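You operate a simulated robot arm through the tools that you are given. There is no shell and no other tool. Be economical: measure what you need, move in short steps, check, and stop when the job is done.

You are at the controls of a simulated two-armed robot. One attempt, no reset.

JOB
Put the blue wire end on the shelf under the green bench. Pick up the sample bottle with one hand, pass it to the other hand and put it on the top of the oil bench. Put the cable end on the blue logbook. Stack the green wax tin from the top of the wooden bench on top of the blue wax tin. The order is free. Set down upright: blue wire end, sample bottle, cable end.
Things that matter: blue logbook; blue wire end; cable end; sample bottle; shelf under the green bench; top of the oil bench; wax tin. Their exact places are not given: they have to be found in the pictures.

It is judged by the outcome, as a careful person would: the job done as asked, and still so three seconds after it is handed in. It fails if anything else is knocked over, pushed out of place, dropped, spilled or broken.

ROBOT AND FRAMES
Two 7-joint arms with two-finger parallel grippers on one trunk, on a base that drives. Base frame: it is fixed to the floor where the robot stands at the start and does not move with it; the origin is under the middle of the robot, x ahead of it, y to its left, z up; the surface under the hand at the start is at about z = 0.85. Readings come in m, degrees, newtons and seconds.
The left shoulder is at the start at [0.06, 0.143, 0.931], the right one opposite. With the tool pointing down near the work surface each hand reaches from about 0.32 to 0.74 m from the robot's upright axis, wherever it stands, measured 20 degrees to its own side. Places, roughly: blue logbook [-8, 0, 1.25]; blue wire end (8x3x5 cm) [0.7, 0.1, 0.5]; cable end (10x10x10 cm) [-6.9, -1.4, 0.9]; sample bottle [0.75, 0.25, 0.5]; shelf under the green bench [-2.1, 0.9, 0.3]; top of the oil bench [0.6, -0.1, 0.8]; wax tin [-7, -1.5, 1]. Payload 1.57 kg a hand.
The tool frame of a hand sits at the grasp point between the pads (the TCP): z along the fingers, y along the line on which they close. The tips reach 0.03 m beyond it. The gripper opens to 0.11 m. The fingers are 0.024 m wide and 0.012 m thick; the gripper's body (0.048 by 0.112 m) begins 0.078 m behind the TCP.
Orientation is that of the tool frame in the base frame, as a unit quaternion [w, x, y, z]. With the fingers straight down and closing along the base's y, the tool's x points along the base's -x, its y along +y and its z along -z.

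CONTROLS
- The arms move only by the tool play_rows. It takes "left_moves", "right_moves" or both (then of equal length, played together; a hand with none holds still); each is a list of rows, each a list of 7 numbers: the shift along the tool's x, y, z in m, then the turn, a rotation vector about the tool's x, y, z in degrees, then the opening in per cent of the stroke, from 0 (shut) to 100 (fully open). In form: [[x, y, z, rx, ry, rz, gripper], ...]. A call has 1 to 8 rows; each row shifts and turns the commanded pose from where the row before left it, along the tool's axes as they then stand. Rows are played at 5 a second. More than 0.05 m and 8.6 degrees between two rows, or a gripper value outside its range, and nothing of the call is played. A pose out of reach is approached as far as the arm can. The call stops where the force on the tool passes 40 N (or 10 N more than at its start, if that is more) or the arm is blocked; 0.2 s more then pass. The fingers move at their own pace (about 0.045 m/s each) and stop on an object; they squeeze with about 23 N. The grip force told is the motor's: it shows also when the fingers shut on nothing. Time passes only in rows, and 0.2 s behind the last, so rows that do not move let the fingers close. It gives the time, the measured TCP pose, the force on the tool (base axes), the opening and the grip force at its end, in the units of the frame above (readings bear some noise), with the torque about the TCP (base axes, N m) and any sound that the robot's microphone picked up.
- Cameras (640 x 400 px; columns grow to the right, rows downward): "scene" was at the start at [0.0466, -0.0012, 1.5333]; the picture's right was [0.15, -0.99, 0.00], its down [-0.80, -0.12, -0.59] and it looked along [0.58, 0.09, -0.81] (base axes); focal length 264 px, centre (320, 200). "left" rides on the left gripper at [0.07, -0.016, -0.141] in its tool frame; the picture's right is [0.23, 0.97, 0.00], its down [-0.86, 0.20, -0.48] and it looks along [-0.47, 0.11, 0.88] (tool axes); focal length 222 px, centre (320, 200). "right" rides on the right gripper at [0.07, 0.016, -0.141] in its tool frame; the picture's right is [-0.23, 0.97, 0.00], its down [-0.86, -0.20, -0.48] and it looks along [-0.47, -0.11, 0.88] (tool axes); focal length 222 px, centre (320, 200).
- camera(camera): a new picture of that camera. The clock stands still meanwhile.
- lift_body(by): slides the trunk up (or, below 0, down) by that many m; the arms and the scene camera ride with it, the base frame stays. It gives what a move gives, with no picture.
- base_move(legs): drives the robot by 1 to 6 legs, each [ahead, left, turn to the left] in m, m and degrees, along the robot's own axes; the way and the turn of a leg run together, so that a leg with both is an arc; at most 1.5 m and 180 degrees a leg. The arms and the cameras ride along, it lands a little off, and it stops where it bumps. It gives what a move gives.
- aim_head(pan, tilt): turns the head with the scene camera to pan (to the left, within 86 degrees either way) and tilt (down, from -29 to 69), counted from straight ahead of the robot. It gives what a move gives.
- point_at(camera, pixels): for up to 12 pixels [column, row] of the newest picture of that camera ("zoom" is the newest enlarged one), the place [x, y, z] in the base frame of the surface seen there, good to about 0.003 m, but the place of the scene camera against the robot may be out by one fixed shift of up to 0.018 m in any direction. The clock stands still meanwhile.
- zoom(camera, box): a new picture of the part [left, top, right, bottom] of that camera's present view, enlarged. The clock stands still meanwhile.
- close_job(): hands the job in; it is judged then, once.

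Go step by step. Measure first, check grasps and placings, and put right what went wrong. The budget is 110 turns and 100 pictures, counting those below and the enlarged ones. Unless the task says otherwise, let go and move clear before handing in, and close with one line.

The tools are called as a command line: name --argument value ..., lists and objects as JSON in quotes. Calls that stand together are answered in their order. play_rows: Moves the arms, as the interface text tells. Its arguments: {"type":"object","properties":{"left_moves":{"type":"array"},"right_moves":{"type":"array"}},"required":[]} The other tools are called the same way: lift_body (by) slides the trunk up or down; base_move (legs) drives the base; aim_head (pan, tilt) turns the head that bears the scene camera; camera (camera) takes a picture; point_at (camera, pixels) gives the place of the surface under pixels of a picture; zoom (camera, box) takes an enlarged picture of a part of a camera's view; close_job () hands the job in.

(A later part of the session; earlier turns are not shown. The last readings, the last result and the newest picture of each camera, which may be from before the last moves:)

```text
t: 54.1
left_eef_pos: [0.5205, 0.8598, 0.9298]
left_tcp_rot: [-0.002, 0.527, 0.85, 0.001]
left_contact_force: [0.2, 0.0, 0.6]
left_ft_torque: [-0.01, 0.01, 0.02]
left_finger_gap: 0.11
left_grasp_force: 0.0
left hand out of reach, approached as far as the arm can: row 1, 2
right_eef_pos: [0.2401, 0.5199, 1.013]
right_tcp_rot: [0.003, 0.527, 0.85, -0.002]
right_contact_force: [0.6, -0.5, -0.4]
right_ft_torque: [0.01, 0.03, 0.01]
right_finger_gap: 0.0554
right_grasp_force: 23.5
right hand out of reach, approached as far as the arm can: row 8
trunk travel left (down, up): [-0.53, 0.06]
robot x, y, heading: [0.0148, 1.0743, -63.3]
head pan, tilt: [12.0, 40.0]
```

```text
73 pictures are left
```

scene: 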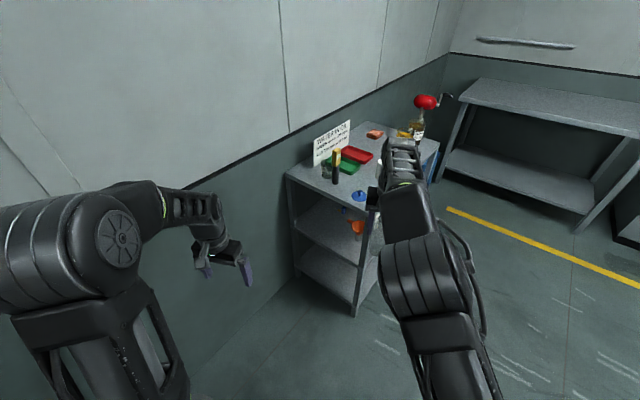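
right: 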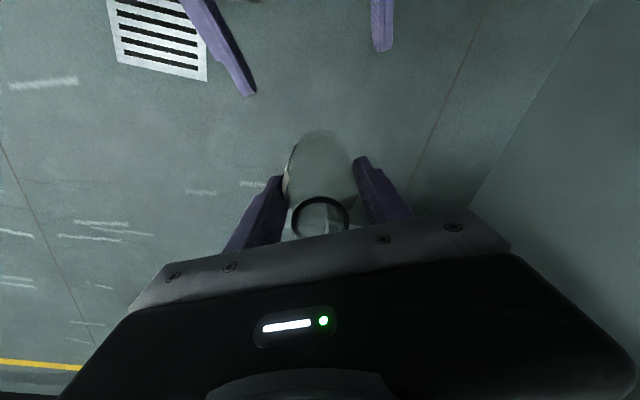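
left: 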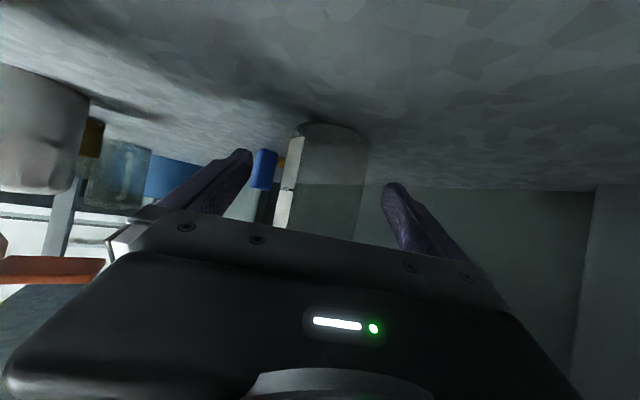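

I'll raise the trunk fully and drive in 0.35 m ahead and 0.04 m left, with the bottle's base then about 12 cm above the bench.

lift_body --by 0.055

base_move --legs '[[0.34, 0.043, 0]]'

camera --camera "right"

aim_head --pan 5 --tilt 50

camera --camera "scene"

```text
t: 55.1
left_eef_pos: [0.5209, 0.8603, 0.9848]
left_tcp_rot: [-0.001, 0.527, 0.85, 0.0]
left_contact_force: [1.0, -1.8, 0.1]
left_ft_torque: [-0.03, 0.01, -0.01]
left_finger_gap: 0.1098
left_grasp_force: 0.1
right_eef_pos: [0.2398, 0.5199, 1.068]
right_tcp_rot: [0.002, 0.527, 0.85, -0.001]
right_contact_force: [0.1, -0.6, 0.1]
right_ft_torque: [0.01, -0.02, 0.01]
right_finger_gap: 0.0554
right_grasp_force: 22.7
trunk travel left (down, up): [-0.585, 0.005]
robot x, y, heading: [0.0184, 1.0739, -63.7]
head pan, tilt: [12.0, 40.0]
```

```text
t: 57.4
left_eef_pos: [0.7123, 0.5642, 0.9851]
left_tcp_rot: [-0.001, 0.529, 0.849, 0.0]
left_contact_force: [0.6, 0.1, -0.6]
left_ft_torque: [0.04, -0.01, 0.0]
left_finger_gap: 0.11
left_grasp_force: 0.1
right_eef_pos: [0.432, 0.2233, 1.0683]
right_tcp_rot: [0.002, 0.528, 0.849, -0.001]
right_contact_force: [0.2, 0.1, -0.3]
right_ft_torque: [0.01, -0.01, 0.01]
right_finger_gap: 0.0555
right_grasp_force: 22.5
trunk travel left (down, up): [-0.585, 0.005]
robot x, y, heading: [0.2165, 0.7792, -63.9]
head pan, tilt: [12.0, 40.0]
```

```text
72 pictures are left
```

right: 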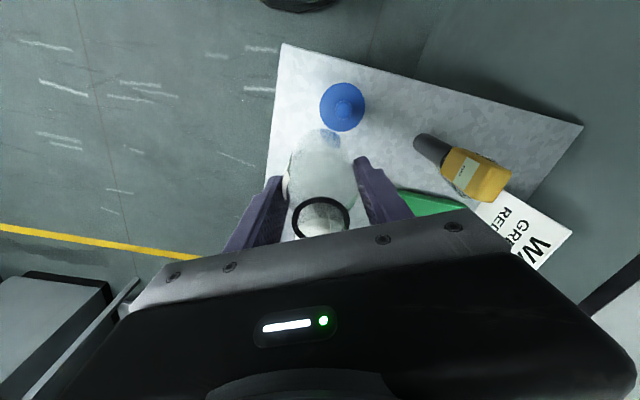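

```text
t: 58.1
left_eef_pos: [0.7128, 0.5648, 0.986]
left_tcp_rot: [-0.001, 0.528, 0.849, 0.001]
left_contact_force: [-0.1, 0.6, 0.4]
left_ft_torque: [0.01, -0.05, -0.01]
left_finger_gap: 0.1099
left_grasp_force: 0.0
right_eef_pos: [0.4313, 0.2242, 1.0677]
right_tcp_rot: [0.003, 0.529, 0.849, -0.002]
right_contact_force: [-1.0, 0.0, -0.6]
right_ft_torque: [0.0, 0.01, 0.0]
right_finger_gap: 0.0555
right_grasp_force: 23.2
trunk travel left (down, up): [-0.585, 0.005]
robot x, y, heading: [0.2116, 0.7796, -63.6]
head pan, tilt: [5.0, 50.0]
```

```text
71 pictures are left
```

scene: 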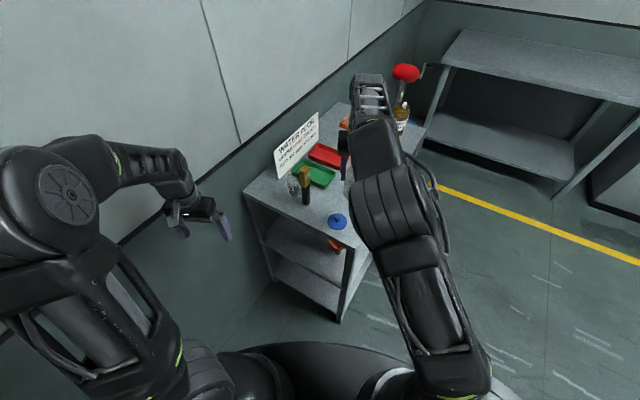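

The right camera shows the lid at (342,105), tray edge at (430,203) and meter at (470,170). I'll measure these for the exact free spot.

point_at --camera "right" --pixels '[[342, 105], [342, 130], [322, 105], [362, 105], [430, 204], [405, 190], [430, 145], [275, 150], [380, 140], [283, 45]]'

point_at --camera "scene" --pixels '[[337, 221], [349, 180], [344, 195]]'

```text
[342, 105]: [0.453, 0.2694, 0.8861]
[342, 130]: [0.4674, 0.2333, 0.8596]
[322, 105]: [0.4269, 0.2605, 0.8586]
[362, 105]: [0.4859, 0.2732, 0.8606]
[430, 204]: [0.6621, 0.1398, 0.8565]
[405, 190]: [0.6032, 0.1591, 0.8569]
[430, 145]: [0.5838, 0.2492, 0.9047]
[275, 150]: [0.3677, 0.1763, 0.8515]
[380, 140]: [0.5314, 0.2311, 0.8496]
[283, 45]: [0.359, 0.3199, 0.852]
```

```text
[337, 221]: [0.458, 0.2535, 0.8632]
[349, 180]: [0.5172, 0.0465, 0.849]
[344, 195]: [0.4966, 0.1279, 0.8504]
```

The spot (0.462, 0.165) leaves about 4 cm to each of the lid and can. Move 67 mm ahead at height, then lower to just above the top.

play_rows --right_moves '[[-0.0222, 0.0004, 0, 0, 0, 0, 0], [-0.0222, 0.0004, 0, 0, 0, 0, 0], [-0.0222, 0.0004, 0, 0, 0, 0, 0], [0, 0, 0, 0, 0, 0, 0], [0, 0, 0.025, 0, 0, 0, 0], [0, 0, 0.025, 0, 0, 0, 0], [0, 0, 0.025, 0, 0, 0, 0], [0, 0, 0.025, 0, 0, 0, 0]]'

camera --camera "right"

zoom --camera "scene" --box '[260, 110, 440, 240]'

```text
t: 59.9
left_eef_pos: [0.7116, 0.5656, 0.9851]
left_tcp_rot: [0.0, 0.529, 0.849, 0.0]
left_contact_force: [-0.3, -0.4, 0.2]
left_ft_torque: [-0.02, 0.01, 0.01]
left_finger_gap: 0.1101
left_grasp_force: 0.1
right_eef_pos: [0.4346, 0.2161, 0.9545]
right_tcp_rot: [0.005, 0.529, 0.849, -0.002]
right_contact_force: [-1.3, -3.0, 12.4]
right_ft_torque: [-0.01, -0.1, 0.0]
right_finger_gap: 0.0556
right_grasp_force: 22.5
right hand out of reach, approached as far as the arm can: row 1, 2, 3
trunk travel left (down, up): [-0.585, 0.005]
robot x, y, heading: [0.2109, 0.7796, -63.7]
head pan, tilt: [5.0, 50.0]
```

```text
70 pictures are left
```

right: 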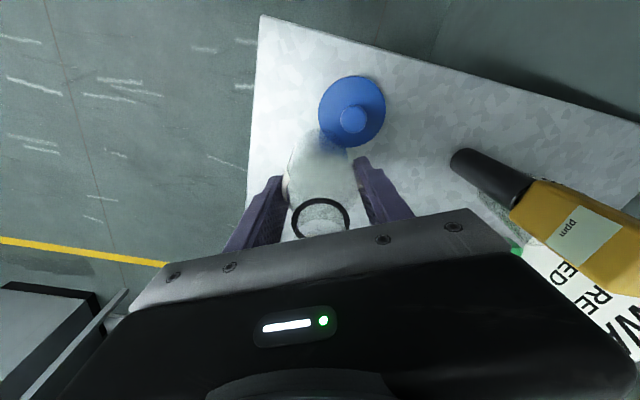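

```text
3.08 times, centred on (350, 175) of scene
```

zoom: 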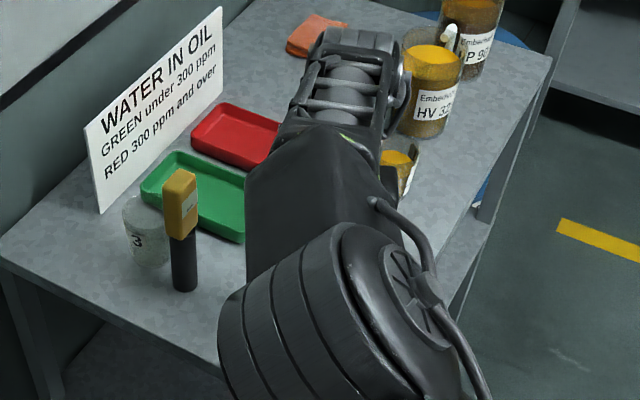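

The forward move was out of reach, so the bottle's base has just touched the lid's edge (12 N). Lift at once and look at the lid.

play_rows --right_moves '[[0, 0, -0.02, 0, 0, 0, 0], [0, 0, -0.02, 0, 0, 0, 0], [0, 0, -0.02, 0, 0, 0, 0]]'

camera --camera "right"

point_at --camera "right" --pixels '[[347, 112], [325, 110], [345, 80], [370, 110], [345, 135]]'

```text
t: 60.7
left_eef_pos: [0.7125, 0.564, 0.9863]
left_tcp_rot: [-0.001, 0.529, 0.849, 0.001]
left_contact_force: [0.5, -0.4, -0.1]
left_ft_torque: [-0.01, -0.02, -0.01]
left_finger_gap: 0.1103
left_grasp_force: 0.1
right_eef_pos: [0.4356, 0.2176, 1.011]
right_tcp_rot: [0.001, 0.528, 0.849, -0.001]
right_contact_force: [0.1, 0.1, -0.3]
right_ft_torque: [0.01, 0.0, 0.0]
right_finger_gap: 0.0553
right_grasp_force: 22.9
trunk travel left (down, up): [-0.585, 0.005]
robot x, y, heading: [0.2096, 0.7767, -63.6]
head pan, tilt: [5.0, 50.0]
```

```text
68 pictures are left
```

right: 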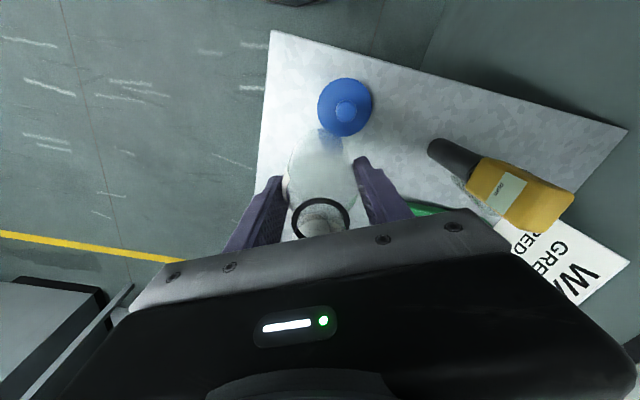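

```text
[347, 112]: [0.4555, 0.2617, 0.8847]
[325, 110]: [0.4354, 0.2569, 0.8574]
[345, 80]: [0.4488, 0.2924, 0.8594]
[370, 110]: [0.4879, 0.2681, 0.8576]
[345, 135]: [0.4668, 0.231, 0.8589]
```

The lid hasn't moved (edge still at y 0.231) and the bottle did not slip. I'll drive 59 mm ahead instead of reaching.

base_move --legs '[[0.058, 0, 0]]'

camera --camera "right"

```text
t: 61.6
left_eef_pos: [0.7373, 0.5121, 0.9842]
left_tcp_rot: [-0.002, 0.528, 0.849, 0.001]
left_contact_force: [0.8, -0.2, -0.1]
left_ft_torque: [0.02, 0.01, 0.02]
left_finger_gap: 0.1099
left_grasp_force: 0.1
right_eef_pos: [0.4611, 0.1644, 1.0097]
right_tcp_rot: [0.002, 0.529, 0.849, -0.001]
right_contact_force: [-0.1, -1.1, -0.3]
right_ft_torque: [0.01, 0.03, 0.01]
right_finger_gap: 0.0556
right_grasp_force: 23.2
trunk travel left (down, up): [-0.585, 0.005]
robot x, y, heading: [0.2374, 0.7286, -63.9]
head pan, tilt: [5.0, 50.0]
```

```text
67 pictures are left
```

right: 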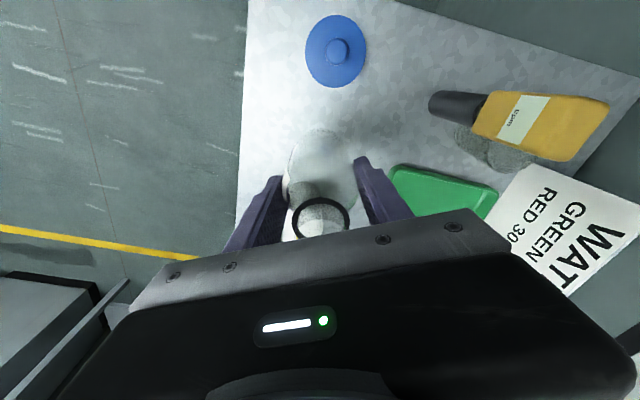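

Exactly over the spot, with the lid clear ahead at (337,50). Lower 58 mm.

play_rows --right_moves '[[0, 0, 0.02, 0, 0, 0, 0], [0, 0, 0.02, 0, 0, 0, 0], [0, 0, 0.015, 0, 0, 0, 0]]'

play_rows --right_moves '[[0, 0, 0.005, 0, 0, 0, 0], [0, 0, 0.003, 0, 0, 0, 0]]'

```text
t: 62.4
left_eef_pos: [0.7383, 0.5114, 0.986]
left_tcp_rot: [-0.001, 0.529, 0.849, 0.001]
left_contact_force: [-0.2, 0.2, 0.7]
left_ft_torque: [0.01, 0.0, 0.02]
left_finger_gap: 0.1098
left_grasp_force: 0.1
right_eef_pos: [0.4615, 0.1672, 0.9562]
right_tcp_rot: [0.002, 0.528, 0.849, -0.001]
right_contact_force: [0.8, -0.4, 0.1]
right_ft_torque: [0.0, 0.02, -0.06]
right_finger_gap: 0.0557
right_grasp_force: 23.0
trunk travel left (down, up): [-0.585, 0.005]
robot x, y, heading: [0.2333, 0.726, -64.0]
head pan, tilt: [5.0, 50.0]
```

```text
t: 63.0
left_eef_pos: [0.7377, 0.5124, 0.986]
left_tcp_rot: [-0.001, 0.528, 0.849, 0.0]
left_contact_force: [0.0, -0.2, -0.2]
left_ft_torque: [0.03, 0.02, -0.04]
left_finger_gap: 0.11
left_grasp_force: 0.1
right_eef_pos: [0.4614, 0.1666, 0.9473]
right_tcp_rot: [0.002, 0.529, 0.849, -0.002]
right_contact_force: [-0.4, 0.1, -0.1]
right_ft_torque: [0.01, -0.04, -0.02]
right_finger_gap: 0.0556
right_grasp_force: 23.3
trunk travel left (down, up): [-0.585, 0.005]
robot x, y, heading: [0.2385, 0.7296, -63.8]
head pan, tilt: [5.0, 50.0]
```

No contact yet at 0.947; a few more 2 mm steps until force shows.

play_rows --right_moves '[[0, 0, 0.002, 0, 0, 0, 0], [0, 0, 0.002, 0, 0, 0, 0]]'

```text
t: 63.6
left_eef_pos: [0.7371, 0.5125, 0.9865]
left_tcp_rot: [-0.001, 0.528, 0.849, 0.0]
left_contact_force: [0.2, -0.4, 0.2]
left_ft_torque: [0.03, 0.0, -0.01]
left_finger_gap: 0.1099
left_grasp_force: 0.1
right_eef_pos: [0.4612, 0.1663, 0.9461]
right_tcp_rot: [0.004, 0.529, 0.849, -0.002]
right_contact_force: [-0.1, 0.2, 13.1]
right_ft_torque: [0.16, 0.15, 0.0]
right_finger_gap: 0.0558
right_grasp_force: 22.6
trunk travel left (down, up): [-0.585, 0.005]
robot x, y, heading: [0.2392, 0.7288, -63.8]
head pan, tilt: [5.0, 50.0]
```

Contact at 13 N. Ease 1 mm, open and rise straight up.

play_rows --right_moves '[[0, 0, -0.001, 0, 0, 0, 0], [0, 0, 0, 0, 0, 0, 90], [0, 0, 0, 0, 0, 0, 90], [0, 0, 0, 0, 0, 0, 90], [0, 0, 0, 0, 0, 0, 90], [0, 0, -0.03, 0, 0, 0, 90], [0, 0, -0.04, 0, 0, 0, 90], [0, 0, -0.04, 0, 0, 0, 90]]'

camera --camera "right"

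```text
t: 65.4
left_eef_pos: [0.7367, 0.5115, 0.9855]
left_tcp_rot: [0.001, 0.528, 0.849, 0.0]
left_contact_force: [0.8, 0.3, 0.1]
left_ft_torque: [0.0, -0.04, 0.04]
left_finger_gap: 0.1102
left_grasp_force: 0.1
right_eef_pos: [0.4599, 0.1675, 1.0547]
right_tcp_rot: [0.004, 0.528, 0.849, -0.002]
right_contact_force: [-0.7, 0.2, 0.1]
right_ft_torque: [-0.02, -0.02, -0.01]
right_finger_gap: 0.0992
right_grasp_force: 0.0
trunk travel left (down, up): [-0.585, 0.005]
robot x, y, heading: [0.2337, 0.7275, -64.0]
head pan, tilt: [5.0, 50.0]
```

```text
66 pictures are left
```

right: 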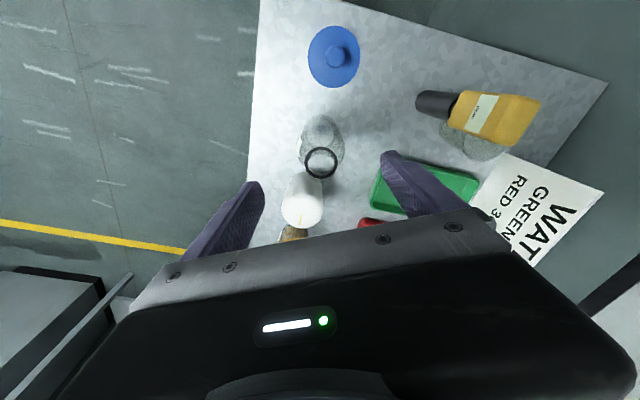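

The bottle stands upright on the oil bench between lid and can. Next is the wire end: back off, turn to about −75°, lower the trunk and tuck the right hand.

base_move --legs '[[-0.38, 0, 0], [0, 0, -11]]'

lift_body --by -0.4

play_rows --left_moves '[[0, -0.02, 0.02, 0, 0, 0, 100], [0, -0.02, 0.02, 0, 0, 0, 100], [0, -0.02, 0.02, 0, 0, 0, 100], [0, -0.02, 0, 0, -7.5, 0, 100], [0, -0.02, 0, 0, -7.5, 0, 100], [0, -0.02, 0, 0, -7.5, 0, 100], [0, -0.02, 0, 0, -7.5, 0, 100], [0, 0, 0, 0, -7.5, 0, 100]]' --right_moves '[[0.02, -0.031, 0, 0, 0, 0, 100], [0.02, -0.031, 0, 0, 0, 0, 100], [0.02, -0.031, 0, 0, 0, 0, 100], [0.02, -0.031, 0, 0, 0, 0, 100], [0.02, -0.031, 0, 0, 0, 0, 100], [0.02, -0.031, 0, 0, 0, 0, 100], [0.02, -0.031, 0, 0, 0, 0, 100], [0.02, -0.031, 0, 0, 0, 0, 100]]'

```text
t: 68.5
left_eef_pos: [0.5241, 0.7568, 0.9857]
left_tcp_rot: [-0.001, 0.603, 0.797, 0.001]
left_contact_force: [0.1, -0.8, 0.1]
left_ft_torque: [0.01, 0.01, 0.01]
left_finger_gap: 0.1102
left_grasp_force: 0.1
right_eef_pos: [0.1907, 0.469, 1.0545]
right_tcp_rot: [0.003, 0.604, 0.797, -0.001]
right_contact_force: [0.6, 0.8, -0.5]
right_ft_torque: [0.03, 0.0, -0.02]
right_finger_gap: 0.0988
right_grasp_force: 0.0
trunk travel left (down, up): [-0.585, 0.005]
robot x, y, heading: [0.069, 1.0634, -74.4]
head pan, tilt: [5.0, 50.0]
```

```text
t: 72.4
left_eef_pos: [0.5247, 0.7565, 0.5854]
left_tcp_rot: [0.0, 0.604, 0.797, 0.001]
left_contact_force: [-0.1, 0.0, 1.0]
left_ft_torque: [0.01, -0.01, 0.02]
left_finger_gap: 0.1099
left_grasp_force: 0.1
right_eef_pos: [0.1894, 0.4683, 0.6535]
right_tcp_rot: [0.003, 0.604, 0.797, -0.002]
right_contact_force: [0.8, -0.4, -0.3]
right_ft_torque: [-0.01, 0.0, 0.03]
right_finger_gap: 0.0988
right_grasp_force: 0.0
trunk travel left (down, up): [-0.185, 0.405]
robot x, y, heading: [0.0688, 1.0631, -74.5]
head pan, tilt: [5.0, 50.0]
```

```text
t: 74.2
left_eef_pos: [0.4064, 0.6779, 0.523]
left_tcp_rot: [0.254, 0.573, 0.755, -0.193]
left_contact_force: [0.5, -0.3, 0.3]
left_ft_torque: [0.01, 0.02, 0.01]
left_finger_gap: 0.1102
left_grasp_force: 0.1
left hand out of reach, approached as far as the arm can: row 7, 8
right_eef_pos: [-0.093, 0.5544, 0.6514]
right_tcp_rot: [0.003, 0.604, 0.797, -0.002]
right_contact_force: [-0.5, 0.6, -0.3]
right_ft_torque: [-0.01, 0.0, 0.02]
right_finger_gap: 0.1103
right_grasp_force: 0.1
trunk travel left (down, up): [-0.185, 0.405]
robot x, y, heading: [0.0684, 1.057, -74.1]
head pan, tilt: [5.0, 50.0]
```

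The left hand is pitched 37° so far. I'll drive to a standoff, then finish its pitch and yaw it to face straight along −y.

base_move --legs '[[0.247, 0.15, 0]]'

play_rows --left_moves '[[0, 0, 0, 0, -7.6, 0, 100], [0, 0, 0, 0, -7.6, 0, 100], [0, 0, 0, 0, -7.6, 0, 100], [0, 0, 0, 6.9, 0, 4, 100], [0, 0, 0, 6.9, 0, 4, 100]]'

camera --camera "left"

camera --camera "scene"

```text
t: 76.2
left_eef_pos: [0.6125, 0.4753, 0.5219]
left_tcp_rot: [0.254, 0.574, 0.754, -0.193]
left_contact_force: [-0.4, -0.2, 0.0]
left_ft_torque: [0.01, -0.03, 0.02]
left_finger_gap: 0.1101
left_grasp_force: 0.1
right_eef_pos: [0.1149, 0.3537, 0.6531]
right_tcp_rot: [0.002, 0.606, 0.796, -0.003]
right_contact_force: [0.0, 0.8, 0.4]
right_ft_torque: [0.02, -0.01, -0.02]
right_finger_gap: 0.1102
right_grasp_force: 0.1
trunk travel left (down, up): [-0.185, 0.405]
robot x, y, heading: [0.2775, 0.8599, -74.7]
head pan, tilt: [5.0, 50.0]
```

```text
t: 77.4
left_eef_pos: [0.6284, 0.435, 0.5128]
left_tcp_rot: [0.352, 0.615, 0.609, -0.356]
left_contact_force: [-0.9, -0.1, -1.2]
left_ft_torque: [0.01, -0.03, 0.06]
left_finger_gap: 0.1101
left_grasp_force: 0.0
left hand out of reach, approached as far as the arm can: row 1, 2, 3
right_eef_pos: [0.1151, 0.3535, 0.6525]
right_tcp_rot: [0.004, 0.606, 0.795, -0.003]
right_contact_force: [-0.9, 0.5, -0.5]
right_ft_torque: [0.02, -0.03, -0.02]
right_finger_gap: 0.1098
right_grasp_force: 0.0
trunk travel left (down, up): [-0.185, 0.405]
robot x, y, heading: [0.2751, 0.8597, -74.5]
head pan, tilt: [5.0, 50.0]
```

```text
65 pictures are left
```

left: 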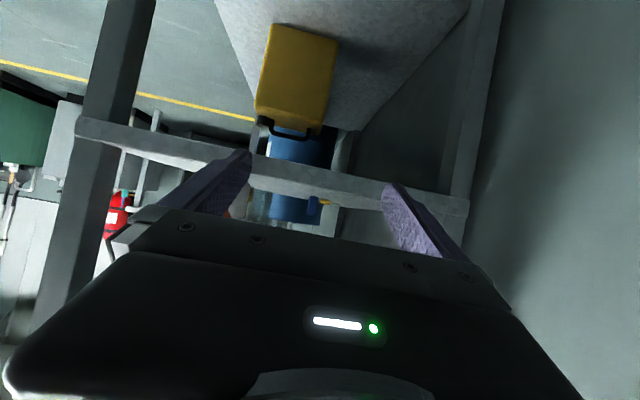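

```text
64 pictures are left
```

scene: 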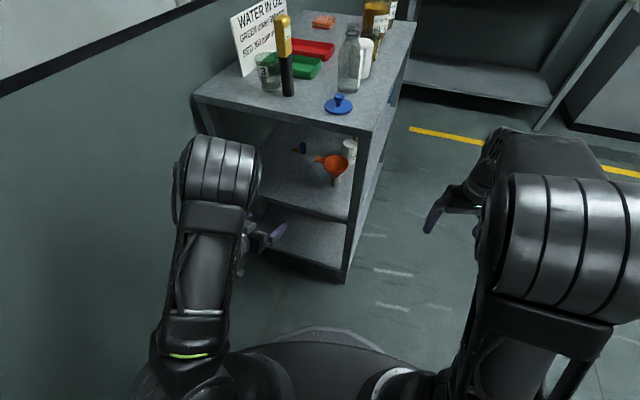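

The hand faces −y with 30° down-pitch, but it's a bit low. Raise it 4 cm and look at the wire end.

play_rows --left_moves '[[-0.018, 0, -0.0105, 0, 0, 0, 100], [-0.018, 0, -0.0105, 0, 0, 0, 100]]'

zoom --camera "left" --box '[200, 90, 440, 240]'

zoom --camera "scene" --box '[270, 120, 370, 190]'

```text
t: 78.0
left_eef_pos: [0.6273, 0.4359, 0.5546]
left_tcp_rot: [0.352, 0.616, 0.61, -0.354]
left_contact_force: [-0.2, -0.9, -0.2]
left_ft_torque: [-0.01, -0.01, -0.01]
left_finger_gap: 0.1098
left_grasp_force: 0.1
right_eef_pos: [0.1151, 0.3539, 0.6514]
right_tcp_rot: [0.003, 0.606, 0.796, -0.003]
right_contact_force: [-0.3, -0.3, 0.1]
right_ft_torque: [0.05, -0.01, 0.0]
right_finger_gap: 0.1101
right_grasp_force: 0.0
trunk travel left (down, up): [-0.185, 0.405]
robot x, y, heading: [0.2791, 0.8633, -74.6]
head pan, tilt: [5.0, 50.0]
```

```text
2.67 times, centred on (320, 165) of left
```

zoom: 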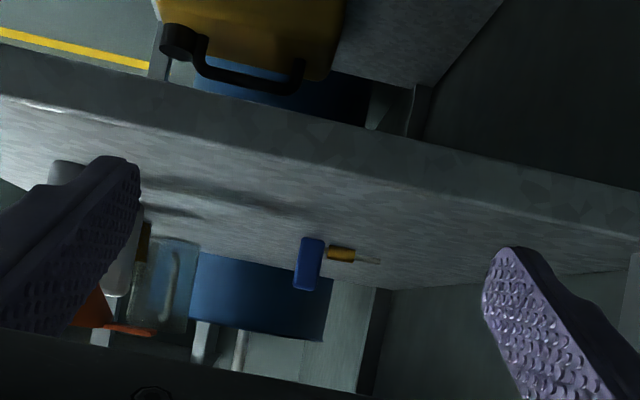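

```text
5.71 times, centred on (320, 155) of scene
```

zoom: 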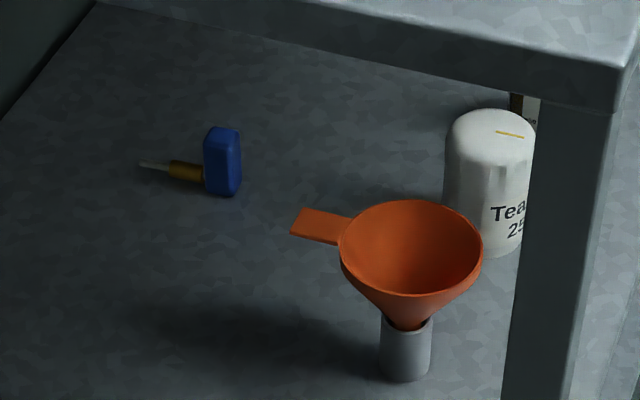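

Now clear: the blue block is at left-zoom (311,262), with a brass ferrule at (340,254) extending to +x, low down. I'll measure its faces.

point_at --camera "zoom" --pixels '[[222, 130], [208, 160], [238, 160], [232, 190], [222, 160], [185, 170], [150, 164]]'

zoom --camera "left" --box '[290, 160, 370, 210]'

point_at --camera "zoom" --pixels '[[210, 250], [185, 250], [240, 250], [215, 210], [200, 310], [300, 225], [380, 240]]'

```text
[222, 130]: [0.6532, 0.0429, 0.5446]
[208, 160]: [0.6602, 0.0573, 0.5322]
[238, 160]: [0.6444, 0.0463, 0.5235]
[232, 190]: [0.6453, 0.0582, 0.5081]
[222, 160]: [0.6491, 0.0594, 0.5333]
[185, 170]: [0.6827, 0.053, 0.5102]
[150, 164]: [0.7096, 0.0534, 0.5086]
```

```text
8.00 times, centred on (330, 185) of left
```

zoom: 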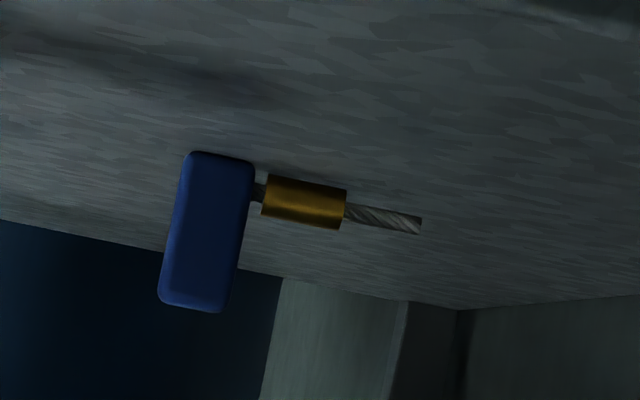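

```text
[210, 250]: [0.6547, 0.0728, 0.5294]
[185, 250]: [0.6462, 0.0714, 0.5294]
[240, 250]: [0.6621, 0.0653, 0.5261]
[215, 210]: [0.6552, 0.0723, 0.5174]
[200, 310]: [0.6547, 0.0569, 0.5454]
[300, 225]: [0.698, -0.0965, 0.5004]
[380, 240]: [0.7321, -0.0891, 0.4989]
```

Block centre is about (0.6545, 0.06), z 0.50–0.547; the ferrule is at z≈0.51, so I'll grip the block's upper half. Drive in 0.18 m.

base_move --legs '[[0.18, -0.02, 0]]'

camera --camera "left"

```text
t: 79.5
left_eef_pos: [0.654, 0.2573, 0.5554]
left_tcp_rot: [0.352, 0.617, 0.607, -0.357]
left_contact_force: [0.2, 0.1, -0.3]
left_ft_torque: [0.04, -0.05, 0.0]
left_finger_gap: 0.1099
left_grasp_force: 0.1
right_eef_pos: [0.1388, 0.1791, 0.6511]
right_tcp_rot: [0.003, 0.608, 0.794, -0.002]
right_contact_force: [0.6, 0.0, -0.3]
right_ft_torque: [-0.01, 0.03, 0.0]
right_finger_gap: 0.1099
right_grasp_force: 0.1
trunk travel left (down, up): [-0.185, 0.405]
robot x, y, heading: [0.3056, 0.6799, -75.0]
head pan, tilt: [5.0, 50.0]
```

```text
60 pictures are left
```

left: 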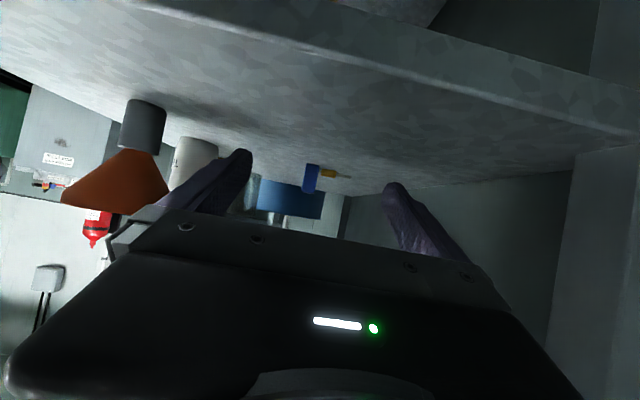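

Well aligned in x. Before going in I'll check the clearance to the funnel's handle tip.

zoom --camera "scene" --box '[230, 130, 390, 230]'

point_at --camera "left" --pixels '[[168, 188], [150, 160], [165, 112], [215, 145], [311, 178]]'

```text
4.00 times, centred on (310, 180) of scene
```

zoom: 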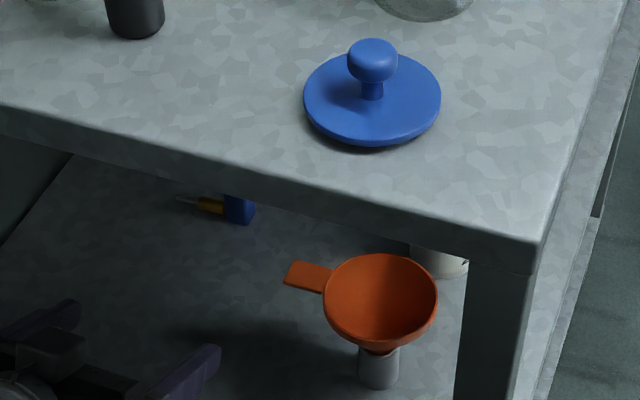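

```text
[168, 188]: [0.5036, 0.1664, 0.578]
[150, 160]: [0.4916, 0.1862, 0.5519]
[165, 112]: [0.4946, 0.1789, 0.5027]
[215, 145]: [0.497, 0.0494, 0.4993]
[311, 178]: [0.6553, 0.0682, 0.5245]
```

point_at --camera "zoom" --pixels '[[288, 275], [300, 275], [330, 285], [215, 350], [205, 385]]'

```text
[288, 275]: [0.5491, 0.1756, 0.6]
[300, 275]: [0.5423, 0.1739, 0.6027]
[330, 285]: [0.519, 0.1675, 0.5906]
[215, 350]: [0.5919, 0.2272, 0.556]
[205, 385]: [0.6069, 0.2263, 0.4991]
```

The handle tip is at x≈0.55 and the hand stays beyond x 0.585, so there's 3 cm of clearance. Advance 197 mm while sinking to z≈0.537.

play_rows --left_moves '[[-0.015, 0.0005, 0.026, 0, 0, 0, 100], [-0.015, 0.0005, 0.026, 0, 0, 0, 100], [-0.015, 0.0005, 0.026, 0, 0, 0, 100], [-0.015, 0.0005, 0.026, 0, 0, 0, 100], [-0.015, 0.0005, 0.026, 0, 0, 0, 100]]'

camera --camera "left"

```text
t: 80.7
left_eef_pos: [0.6533, 0.1069, 0.5555]
left_tcp_rot: [0.351, 0.617, 0.608, -0.356]
left_contact_force: [0.6, -0.5, -0.3]
left_ft_torque: [0.0, 0.0, -0.03]
left_finger_gap: 0.1099
left_grasp_force: 0.0
right_eef_pos: [0.1395, 0.1789, 0.6518]
right_tcp_rot: [0.002, 0.608, 0.794, -0.002]
right_contact_force: [0.5, 0.5, 0.2]
right_ft_torque: [-0.02, -0.05, 0.02]
right_finger_gap: 0.1101
right_grasp_force: 0.0
trunk travel left (down, up): [-0.185, 0.405]
robot x, y, heading: [0.3058, 0.6821, -74.8]
head pan, tilt: [5.0, 50.0]
```

```text
58 pictures are left
```

left: 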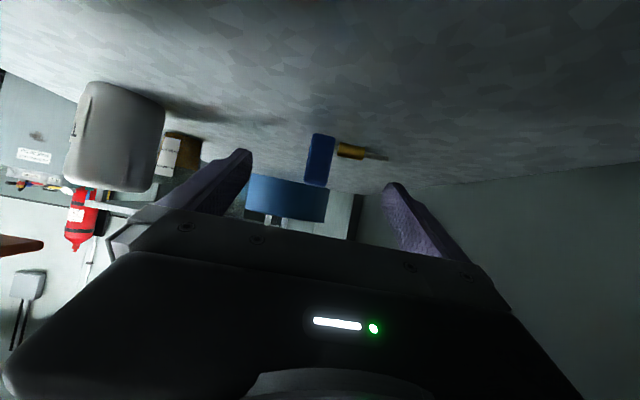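

Remaining 47 mm ahead and 18 mm down, then close.

play_rows --left_moves '[[-0.004, 0.001, 0.0248, 0, 0, 0, 100], [-0.004, 0.001, 0.0248, 0, 0, 0, 100], [0, 0, 0, 0, 0, 0, 0], [0, 0, 0, 0, 0, 0, 0], [0, 0, 0, 0, 0, 0, 0], [0, 0, 0, 0, 0, 0, 0], [0, 0, 0, 0, 0, 0, 0], [0, 0, 0, 0, 0, 0, 0]]'

camera --camera "left"

```text
t: 82.5
left_eef_pos: [0.6536, 0.0606, 0.5363]
left_tcp_rot: [0.352, 0.616, 0.608, -0.356]
left_contact_force: [-0.8, 0.1, 0.1]
left_ft_torque: [0.05, 0.06, -0.04]
left_finger_gap: 0.0217
left_grasp_force: 20.8
right_eef_pos: [0.1392, 0.1796, 0.6502]
right_tcp_rot: [0.003, 0.608, 0.794, -0.002]
right_contact_force: [-0.6, -0.1, 1.0]
right_ft_torque: [0.03, -0.06, -0.01]
right_finger_gap: 0.1101
right_grasp_force: 0.0
trunk travel left (down, up): [-0.185, 0.405]
robot x, y, heading: [0.3063, 0.6862, -74.9]
head pan, tilt: [5.0, 50.0]
```

```text
57 pictures are left
```

left: 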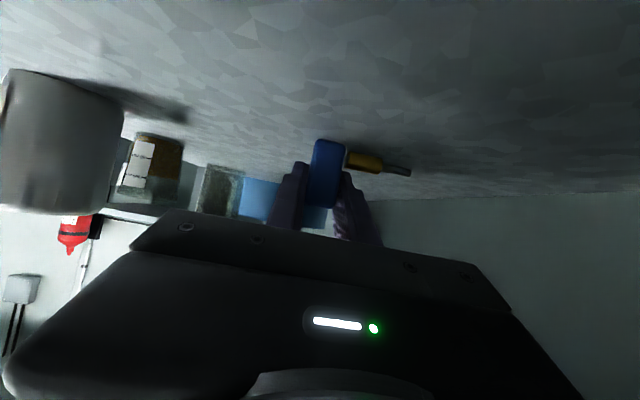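

The block is gripped at 21.7 mm. Lift 3.5 cm and withdraw along +y.

play_rows --left_moves '[[-0.015, 0, -0.0087, 0, 0, 0, 0], [-0.015, 0, -0.0087, 0, 0, 0, 0], [0.015, 0, -0.026, 0, 0, 0, 0], [0.015, 0, -0.026, 0, 0, 0, 0], [0.015, 0, -0.026, 0, 0, 0, 0], [0.015, 0, -0.026, 0, 0, 0, 0], [0.015, 0, -0.026, 0, 0, 0, 0], [0.015, 0, -0.026, 0, 0, 0, 0]]'

camera --camera "left"

```text
t: 84.3
left_eef_pos: [0.6581, 0.2437, 0.5723]
left_tcp_rot: [0.352, 0.617, 0.606, -0.357]
left_contact_force: [0.9, -0.5, -0.3]
left_ft_torque: [0.01, -0.01, -0.01]
left_finger_gap: 0.0212
left_grasp_force: 23.5
right_eef_pos: [0.1385, 0.1786, 0.6518]
right_tcp_rot: [0.003, 0.608, 0.794, -0.002]
right_contact_force: [0.2, -1.4, 0.0]
right_ft_torque: [0.04, -0.01, -0.01]
right_finger_gap: 0.1099
right_grasp_force: 0.0
trunk travel left (down, up): [-0.185, 0.405]
robot x, y, heading: [0.3084, 0.6856, -74.7]
head pan, tilt: [5.0, 50.0]
```

```text
56 pictures are left
```

left: 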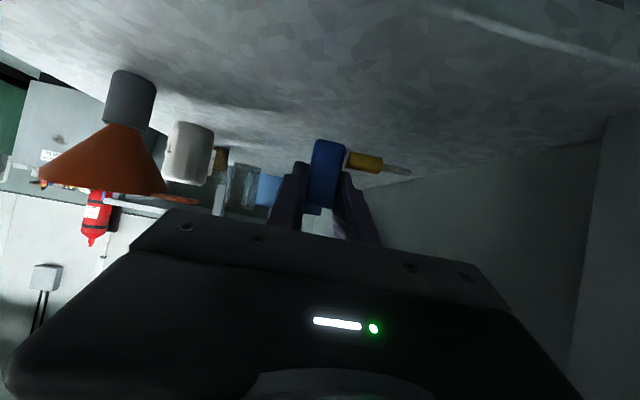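

The wire end is held upright. Back off, turn toward −x and look at the green bench.

base_move --legs '[[-0.45, 0, 0], [0, 0, -105]]'

aim_head --pan 0 --tilt 22

camera --camera "scene"

```text
t: 91.3
left_eef_pos: [-0.3258, 0.8902, 0.5718]
left_tcp_rot: [-0.068, 0.858, -0.118, -0.496]
left_contact_force: [0.0, -0.2, -0.9]
left_ft_torque: [-0.01, 0.0, -0.03]
left_finger_gap: 0.0215
left_grasp_force: 22.9
right_eef_pos: [-0.2532, 1.4085, 0.6518]
right_tcp_rot: [0.0, 1.0, 0.001, -0.003]
right_contact_force: [0.0, -0.5, -0.4]
right_ft_torque: [0.01, 0.0, -0.02]
right_finger_gap: 0.1099
right_grasp_force: 0.1
trunk travel left (down, up): [-0.185, 0.405]
robot x, y, heading: [0.1924, 1.1191, -179.9]
head pan, tilt: [5.0, 50.0]
```

```text
t: 92.3
left_eef_pos: [-0.3255, 0.8893, 0.5721]
left_tcp_rot: [-0.068, 0.857, -0.119, -0.496]
left_contact_force: [0.6, -0.3, -0.4]
left_ft_torque: [-0.01, -0.01, 0.01]
left_finger_gap: 0.0212
left_grasp_force: 22.9
right_eef_pos: [-0.2541, 1.4069, 0.6513]
right_tcp_rot: [0.0, 1.0, 0.002, -0.004]
right_contact_force: [-0.3, -0.6, 0.1]
right_ft_torque: [0.03, 0.0, 0.0]
right_finger_gap: 0.1101
right_grasp_force: 0.0
trunk travel left (down, up): [-0.185, 0.405]
robot x, y, heading: [0.1936, 1.1183, -179.8]
head pan, tilt: [0.0, 22.0]
```

```text
55 pictures are left
```

scene: 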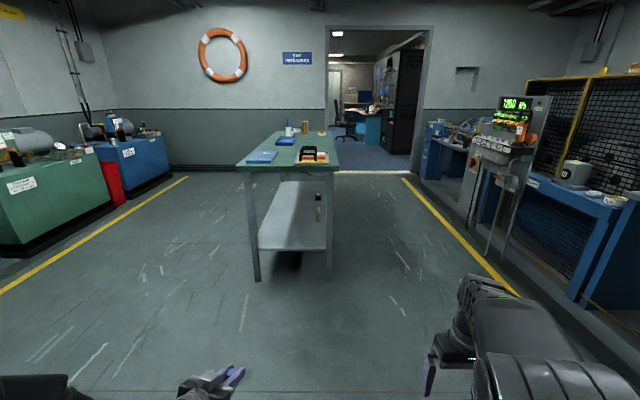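

The green bench is straight ahead with its shelf at (295,220), and a doorway lies beyond it at (385,130). I'll measure the bench.

zoom --camera "scene" --box '[220, 100, 360, 290]'

point_at --camera "scene" --pixels '[[260, 248], [325, 248], [285, 182], [318, 182], [295, 225], [240, 163], [338, 163], [318, 216], [330, 175], [425, 175], [340, 168], [280, 132]]'

```text
2.11 times, centred on (290, 195) of scene
```

zoom: 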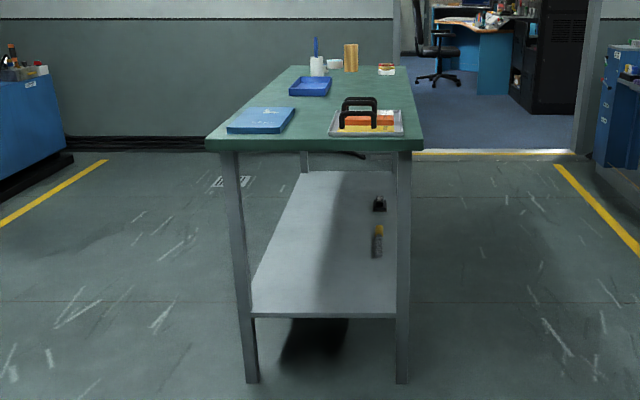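

```text
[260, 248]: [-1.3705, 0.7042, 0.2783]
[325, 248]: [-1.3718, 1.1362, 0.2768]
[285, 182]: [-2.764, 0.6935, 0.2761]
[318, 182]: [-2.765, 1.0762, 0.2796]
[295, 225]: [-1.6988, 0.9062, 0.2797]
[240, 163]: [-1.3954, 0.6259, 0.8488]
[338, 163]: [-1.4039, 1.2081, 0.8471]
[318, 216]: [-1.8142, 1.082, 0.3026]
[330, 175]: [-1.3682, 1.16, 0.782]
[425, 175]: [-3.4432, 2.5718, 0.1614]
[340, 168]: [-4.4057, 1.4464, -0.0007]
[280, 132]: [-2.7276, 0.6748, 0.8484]
```

The shelf spans x −1.36…−2.77, y 0.68…1.16, at z 0.28, and its left half is empty. I'll drive to a standoff, lower the trunk and check with the left camera.

base_move --legs '[[0.85, 0, 0]]'

lift_body --by -0.18

camera --camera "left"

aim_head --pan 10 --tilt 40

camera --camera "scene"

```text
t: 96.8
left_eef_pos: [-1.1704, 0.867, 0.5728]
left_tcp_rot: [-0.063, 0.859, -0.11, -0.496]
left_contact_force: [-0.2, 0.3, 0.1]
left_ft_torque: [0.0, -0.02, 0.03]
left_finger_gap: 0.0214
left_grasp_force: 22.3
right_eef_pos: [-1.1091, 1.3857, 0.6514]
right_tcp_rot: [0.0, 1.0, 0.013, -0.004]
right_contact_force: [-0.4, 0.5, 0.2]
right_ft_torque: [0.02, 0.0, 0.01]
right_finger_gap: 0.1101
right_grasp_force: 0.0
trunk travel left (down, up): [-0.185, 0.405]
robot x, y, heading: [-0.6567, 1.1047, -178.6]
head pan, tilt: [0.0, 22.0]
```

```text
t: 98.8
left_eef_pos: [-1.17, 0.8677, 0.3921]
left_tcp_rot: [-0.063, 0.859, -0.11, -0.497]
left_contact_force: [-0.5, 0.3, -0.3]
left_ft_torque: [0.0, -0.01, -0.02]
left_finger_gap: 0.0216
left_grasp_force: 23.2
right_eef_pos: [-1.1088, 1.3858, 0.471]
right_tcp_rot: [-0.001, 1.0, 0.012, -0.004]
right_contact_force: [-0.2, -0.8, 0.5]
right_ft_torque: [-0.02, 0.01, 0.0]
right_finger_gap: 0.1101
right_grasp_force: 0.2
trunk travel left (down, up): [-0.005, 0.585]
robot x, y, heading: [-0.6585, 1.104, -178.6]
head pan, tilt: [0.0, 22.0]
```

```text
53 pictures are left
```

left: 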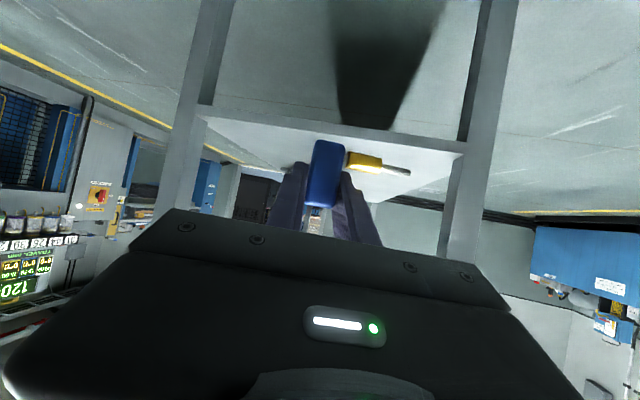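

```text
t: 99.6
left_eef_pos: [-1.1701, 0.8676, 0.391]
left_tcp_rot: [-0.063, 0.859, -0.11, -0.497]
left_contact_force: [0.8, 0.4, -1.0]
left_ft_torque: [0.02, 0.0, 0.02]
left_finger_gap: 0.0214
left_grasp_force: 23.0
right_eef_pos: [-1.1093, 1.3853, 0.4714]
right_tcp_rot: [0.0, 1.0, 0.014, -0.003]
right_contact_force: [0.3, -0.9, 1.1]
right_ft_torque: [0.0, 0.01, 0.0]
right_finger_gap: 0.1098
right_grasp_force: 0.1
trunk travel left (down, up): [-0.005, 0.585]
robot x, y, heading: [-0.6565, 1.1027, -178.4]
head pan, tilt: [10.0, 40.0]
```

```text
52 pictures are left
```

scene: 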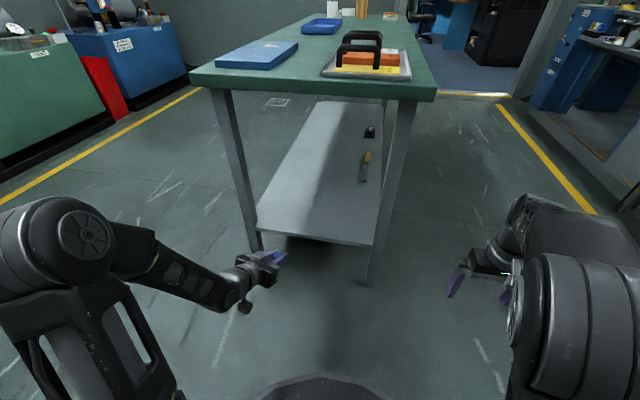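

The left camera sees the shelf's front edge from (200,110) to (465,150). I'll measure it.

point_at --camera "left" --pixels '[[240, 122], [290, 150], [400, 152], [420, 165], [190, 130], [480, 130], [240, 135]]'

point_at --camera "scene" --pixels '[[300, 230], [280, 210], [310, 180], [262, 222], [372, 238]]'

```text
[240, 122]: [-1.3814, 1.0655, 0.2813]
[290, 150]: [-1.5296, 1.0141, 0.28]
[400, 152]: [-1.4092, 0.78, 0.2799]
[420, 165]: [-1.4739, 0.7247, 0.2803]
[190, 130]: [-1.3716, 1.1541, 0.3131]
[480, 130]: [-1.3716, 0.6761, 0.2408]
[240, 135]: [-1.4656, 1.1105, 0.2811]
```

```text
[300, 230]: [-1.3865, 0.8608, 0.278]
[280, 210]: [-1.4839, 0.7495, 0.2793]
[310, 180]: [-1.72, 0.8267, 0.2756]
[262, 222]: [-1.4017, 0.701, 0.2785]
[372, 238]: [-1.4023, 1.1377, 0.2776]
```

Shelf z is 0.280 and its front edge x −1.375. Drive 0.27 m in, then check the pose.

base_move --legs '[[0.27, 0, 0]]'

play_rows --left_moves '[[-0.015, 0, 0.026, 0, 0, 0, 0], [-0.015, 0, 0.026, 0, 0, 0, 0], [-0.015, 0, 0.026, 0, 0, 0, 0], [0.0173, 0, 0.01, 0, 0, 0, 0], [0.0173, 0, 0.01, 0, 0, 0, 0], [0.0147, 0, 0.0085, 0, 0, 0, 0]]'

camera --camera "left"

```text
t: 101.5
left_eef_pos: [-1.442, 0.8583, 0.3929]
left_tcp_rot: [-0.063, 0.859, -0.109, -0.497]
left_contact_force: [-0.6, 0.0, 0.5]
left_ft_torque: [0.0, -0.02, -0.01]
left_finger_gap: 0.0216
left_grasp_force: 22.8
right_eef_pos: [-1.3811, 1.3793, 0.4728]
right_tcp_rot: [0.0, 1.0, 0.013, -0.003]
right_contact_force: [0.2, 0.4, 0.0]
right_ft_torque: [0.01, 0.02, 0.02]
right_finger_gap: 0.1102
right_grasp_force: 0.0
trunk travel left (down, up): [-0.005, 0.585]
robot x, y, heading: [-0.9312, 1.098, -178.6]
head pan, tilt: [10.0, 40.0]
```

```text
t: 102.9
left_eef_pos: [-1.5287, 0.8798, 0.3342]
left_tcp_rot: [-0.064, 0.859, -0.11, -0.496]
left_contact_force: [-0.2, -0.2, -0.4]
left_ft_torque: [-0.01, 0.0, 0.0]
left_finger_gap: 0.0214
left_grasp_force: 22.9
right_eef_pos: [-1.3815, 1.3788, 0.4713]
right_tcp_rot: [0.0, 1.0, 0.013, -0.004]
right_contact_force: [0.6, 0.5, 0.7]
right_ft_torque: [0.01, 0.03, -0.01]
right_finger_gap: 0.1103
right_grasp_force: 0.0
trunk travel left (down, up): [-0.005, 0.585]
robot x, y, heading: [-0.9298, 1.1034, -178.5]
head pan, tilt: [10.0, 40.0]
```

```text
51 pictures are left
```

left: 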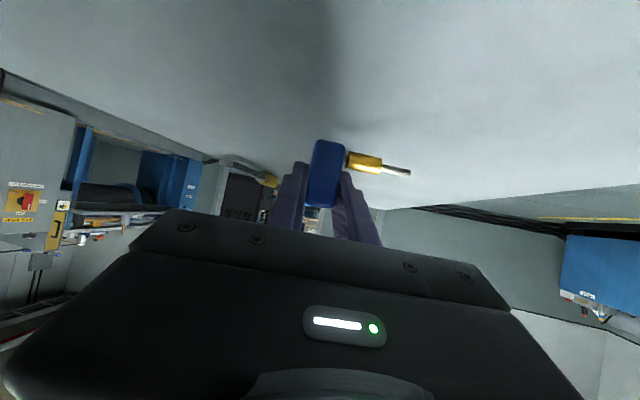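

18 mm left to go. Lower 14 mm, then creep in 2 mm steps.

play_rows --left_moves '[[0.006, 0, 0.0035, 0, 0, 0, 0], [0.006, 0, 0.0035, 0, 0, 0, 0], [0, 0, 0, 0, 0, 0, 0]]'

play_rows --left_moves '[[0.0017, 0, 0.001, 0, 0, 0, 0], [0.0017, 0, 0.001, 0, 0, 0, 0]]'

```text
t: 103.7
left_eef_pos: [-1.5281, 0.8792, 0.3202]
left_tcp_rot: [-0.063, 0.859, -0.109, -0.497]
left_contact_force: [-0.1, -0.8, 0.2]
left_ft_torque: [0.02, 0.0, 0.02]
left_finger_gap: 0.0214
left_grasp_force: 23.3
right_eef_pos: [-1.3809, 1.3793, 0.4729]
right_tcp_rot: [0.0, 1.0, 0.013, -0.003]
right_contact_force: [0.5, 0.6, 0.3]
right_ft_torque: [0.02, 0.01, 0.02]
right_finger_gap: 0.1098
right_grasp_force: 0.1
trunk travel left (down, up): [-0.005, 0.585]
robot x, y, heading: [-0.925, 1.0968, -178.6]
head pan, tilt: [10.0, 40.0]
```

```text
t: 104.3
left_eef_pos: [-1.5292, 0.8815, 0.3188]
left_tcp_rot: [-0.063, 0.858, -0.108, -0.497]
left_contact_force: [-0.2, -0.6, -1.0]
left_ft_torque: [0.02, -0.01, 0.01]
left_finger_gap: 0.0216
left_grasp_force: 22.7
right_eef_pos: [-1.3821, 1.3799, 0.4729]
right_tcp_rot: [0.0, 1.0, 0.013, -0.003]
right_contact_force: [0.1, 0.2, 0.4]
right_ft_torque: [0.0, 0.0, 0.0]
right_finger_gap: 0.11
right_grasp_force: 0.0
trunk travel left (down, up): [-0.005, 0.585]
robot x, y, heading: [-0.929, 1.1003, -178.7]
head pan, tilt: [10.0, 40.0]
```

play_rows --left_moves '[[0.0017, 0, 0.001, 0, 0, 0, 0], [0.0017, 0, 0.001, 0, 0, 0, 0]]'

```text
t: 104.9
left_eef_pos: [-1.5292, 0.8808, 0.3164]
left_tcp_rot: [-0.063, 0.858, -0.11, -0.498]
left_contact_force: [4.0, -1.2, 17.2]
left_ft_torque: [-0.08, -0.24, -0.04]
left_finger_gap: 0.0212
left_grasp_force: 22.3
right_eef_pos: [-1.3805, 1.3787, 0.4728]
right_tcp_rot: [0.001, 1.0, 0.012, -0.004]
right_contact_force: [-0.6, 0.1, 0.1]
right_ft_torque: [0.01, 0.03, 0.02]
right_finger_gap: 0.1098
right_grasp_force: 0.2
trunk travel left (down, up): [-0.005, 0.585]
robot x, y, heading: [-0.9329, 1.0986, -178.5]
head pan, tilt: [10.0, 40.0]
```

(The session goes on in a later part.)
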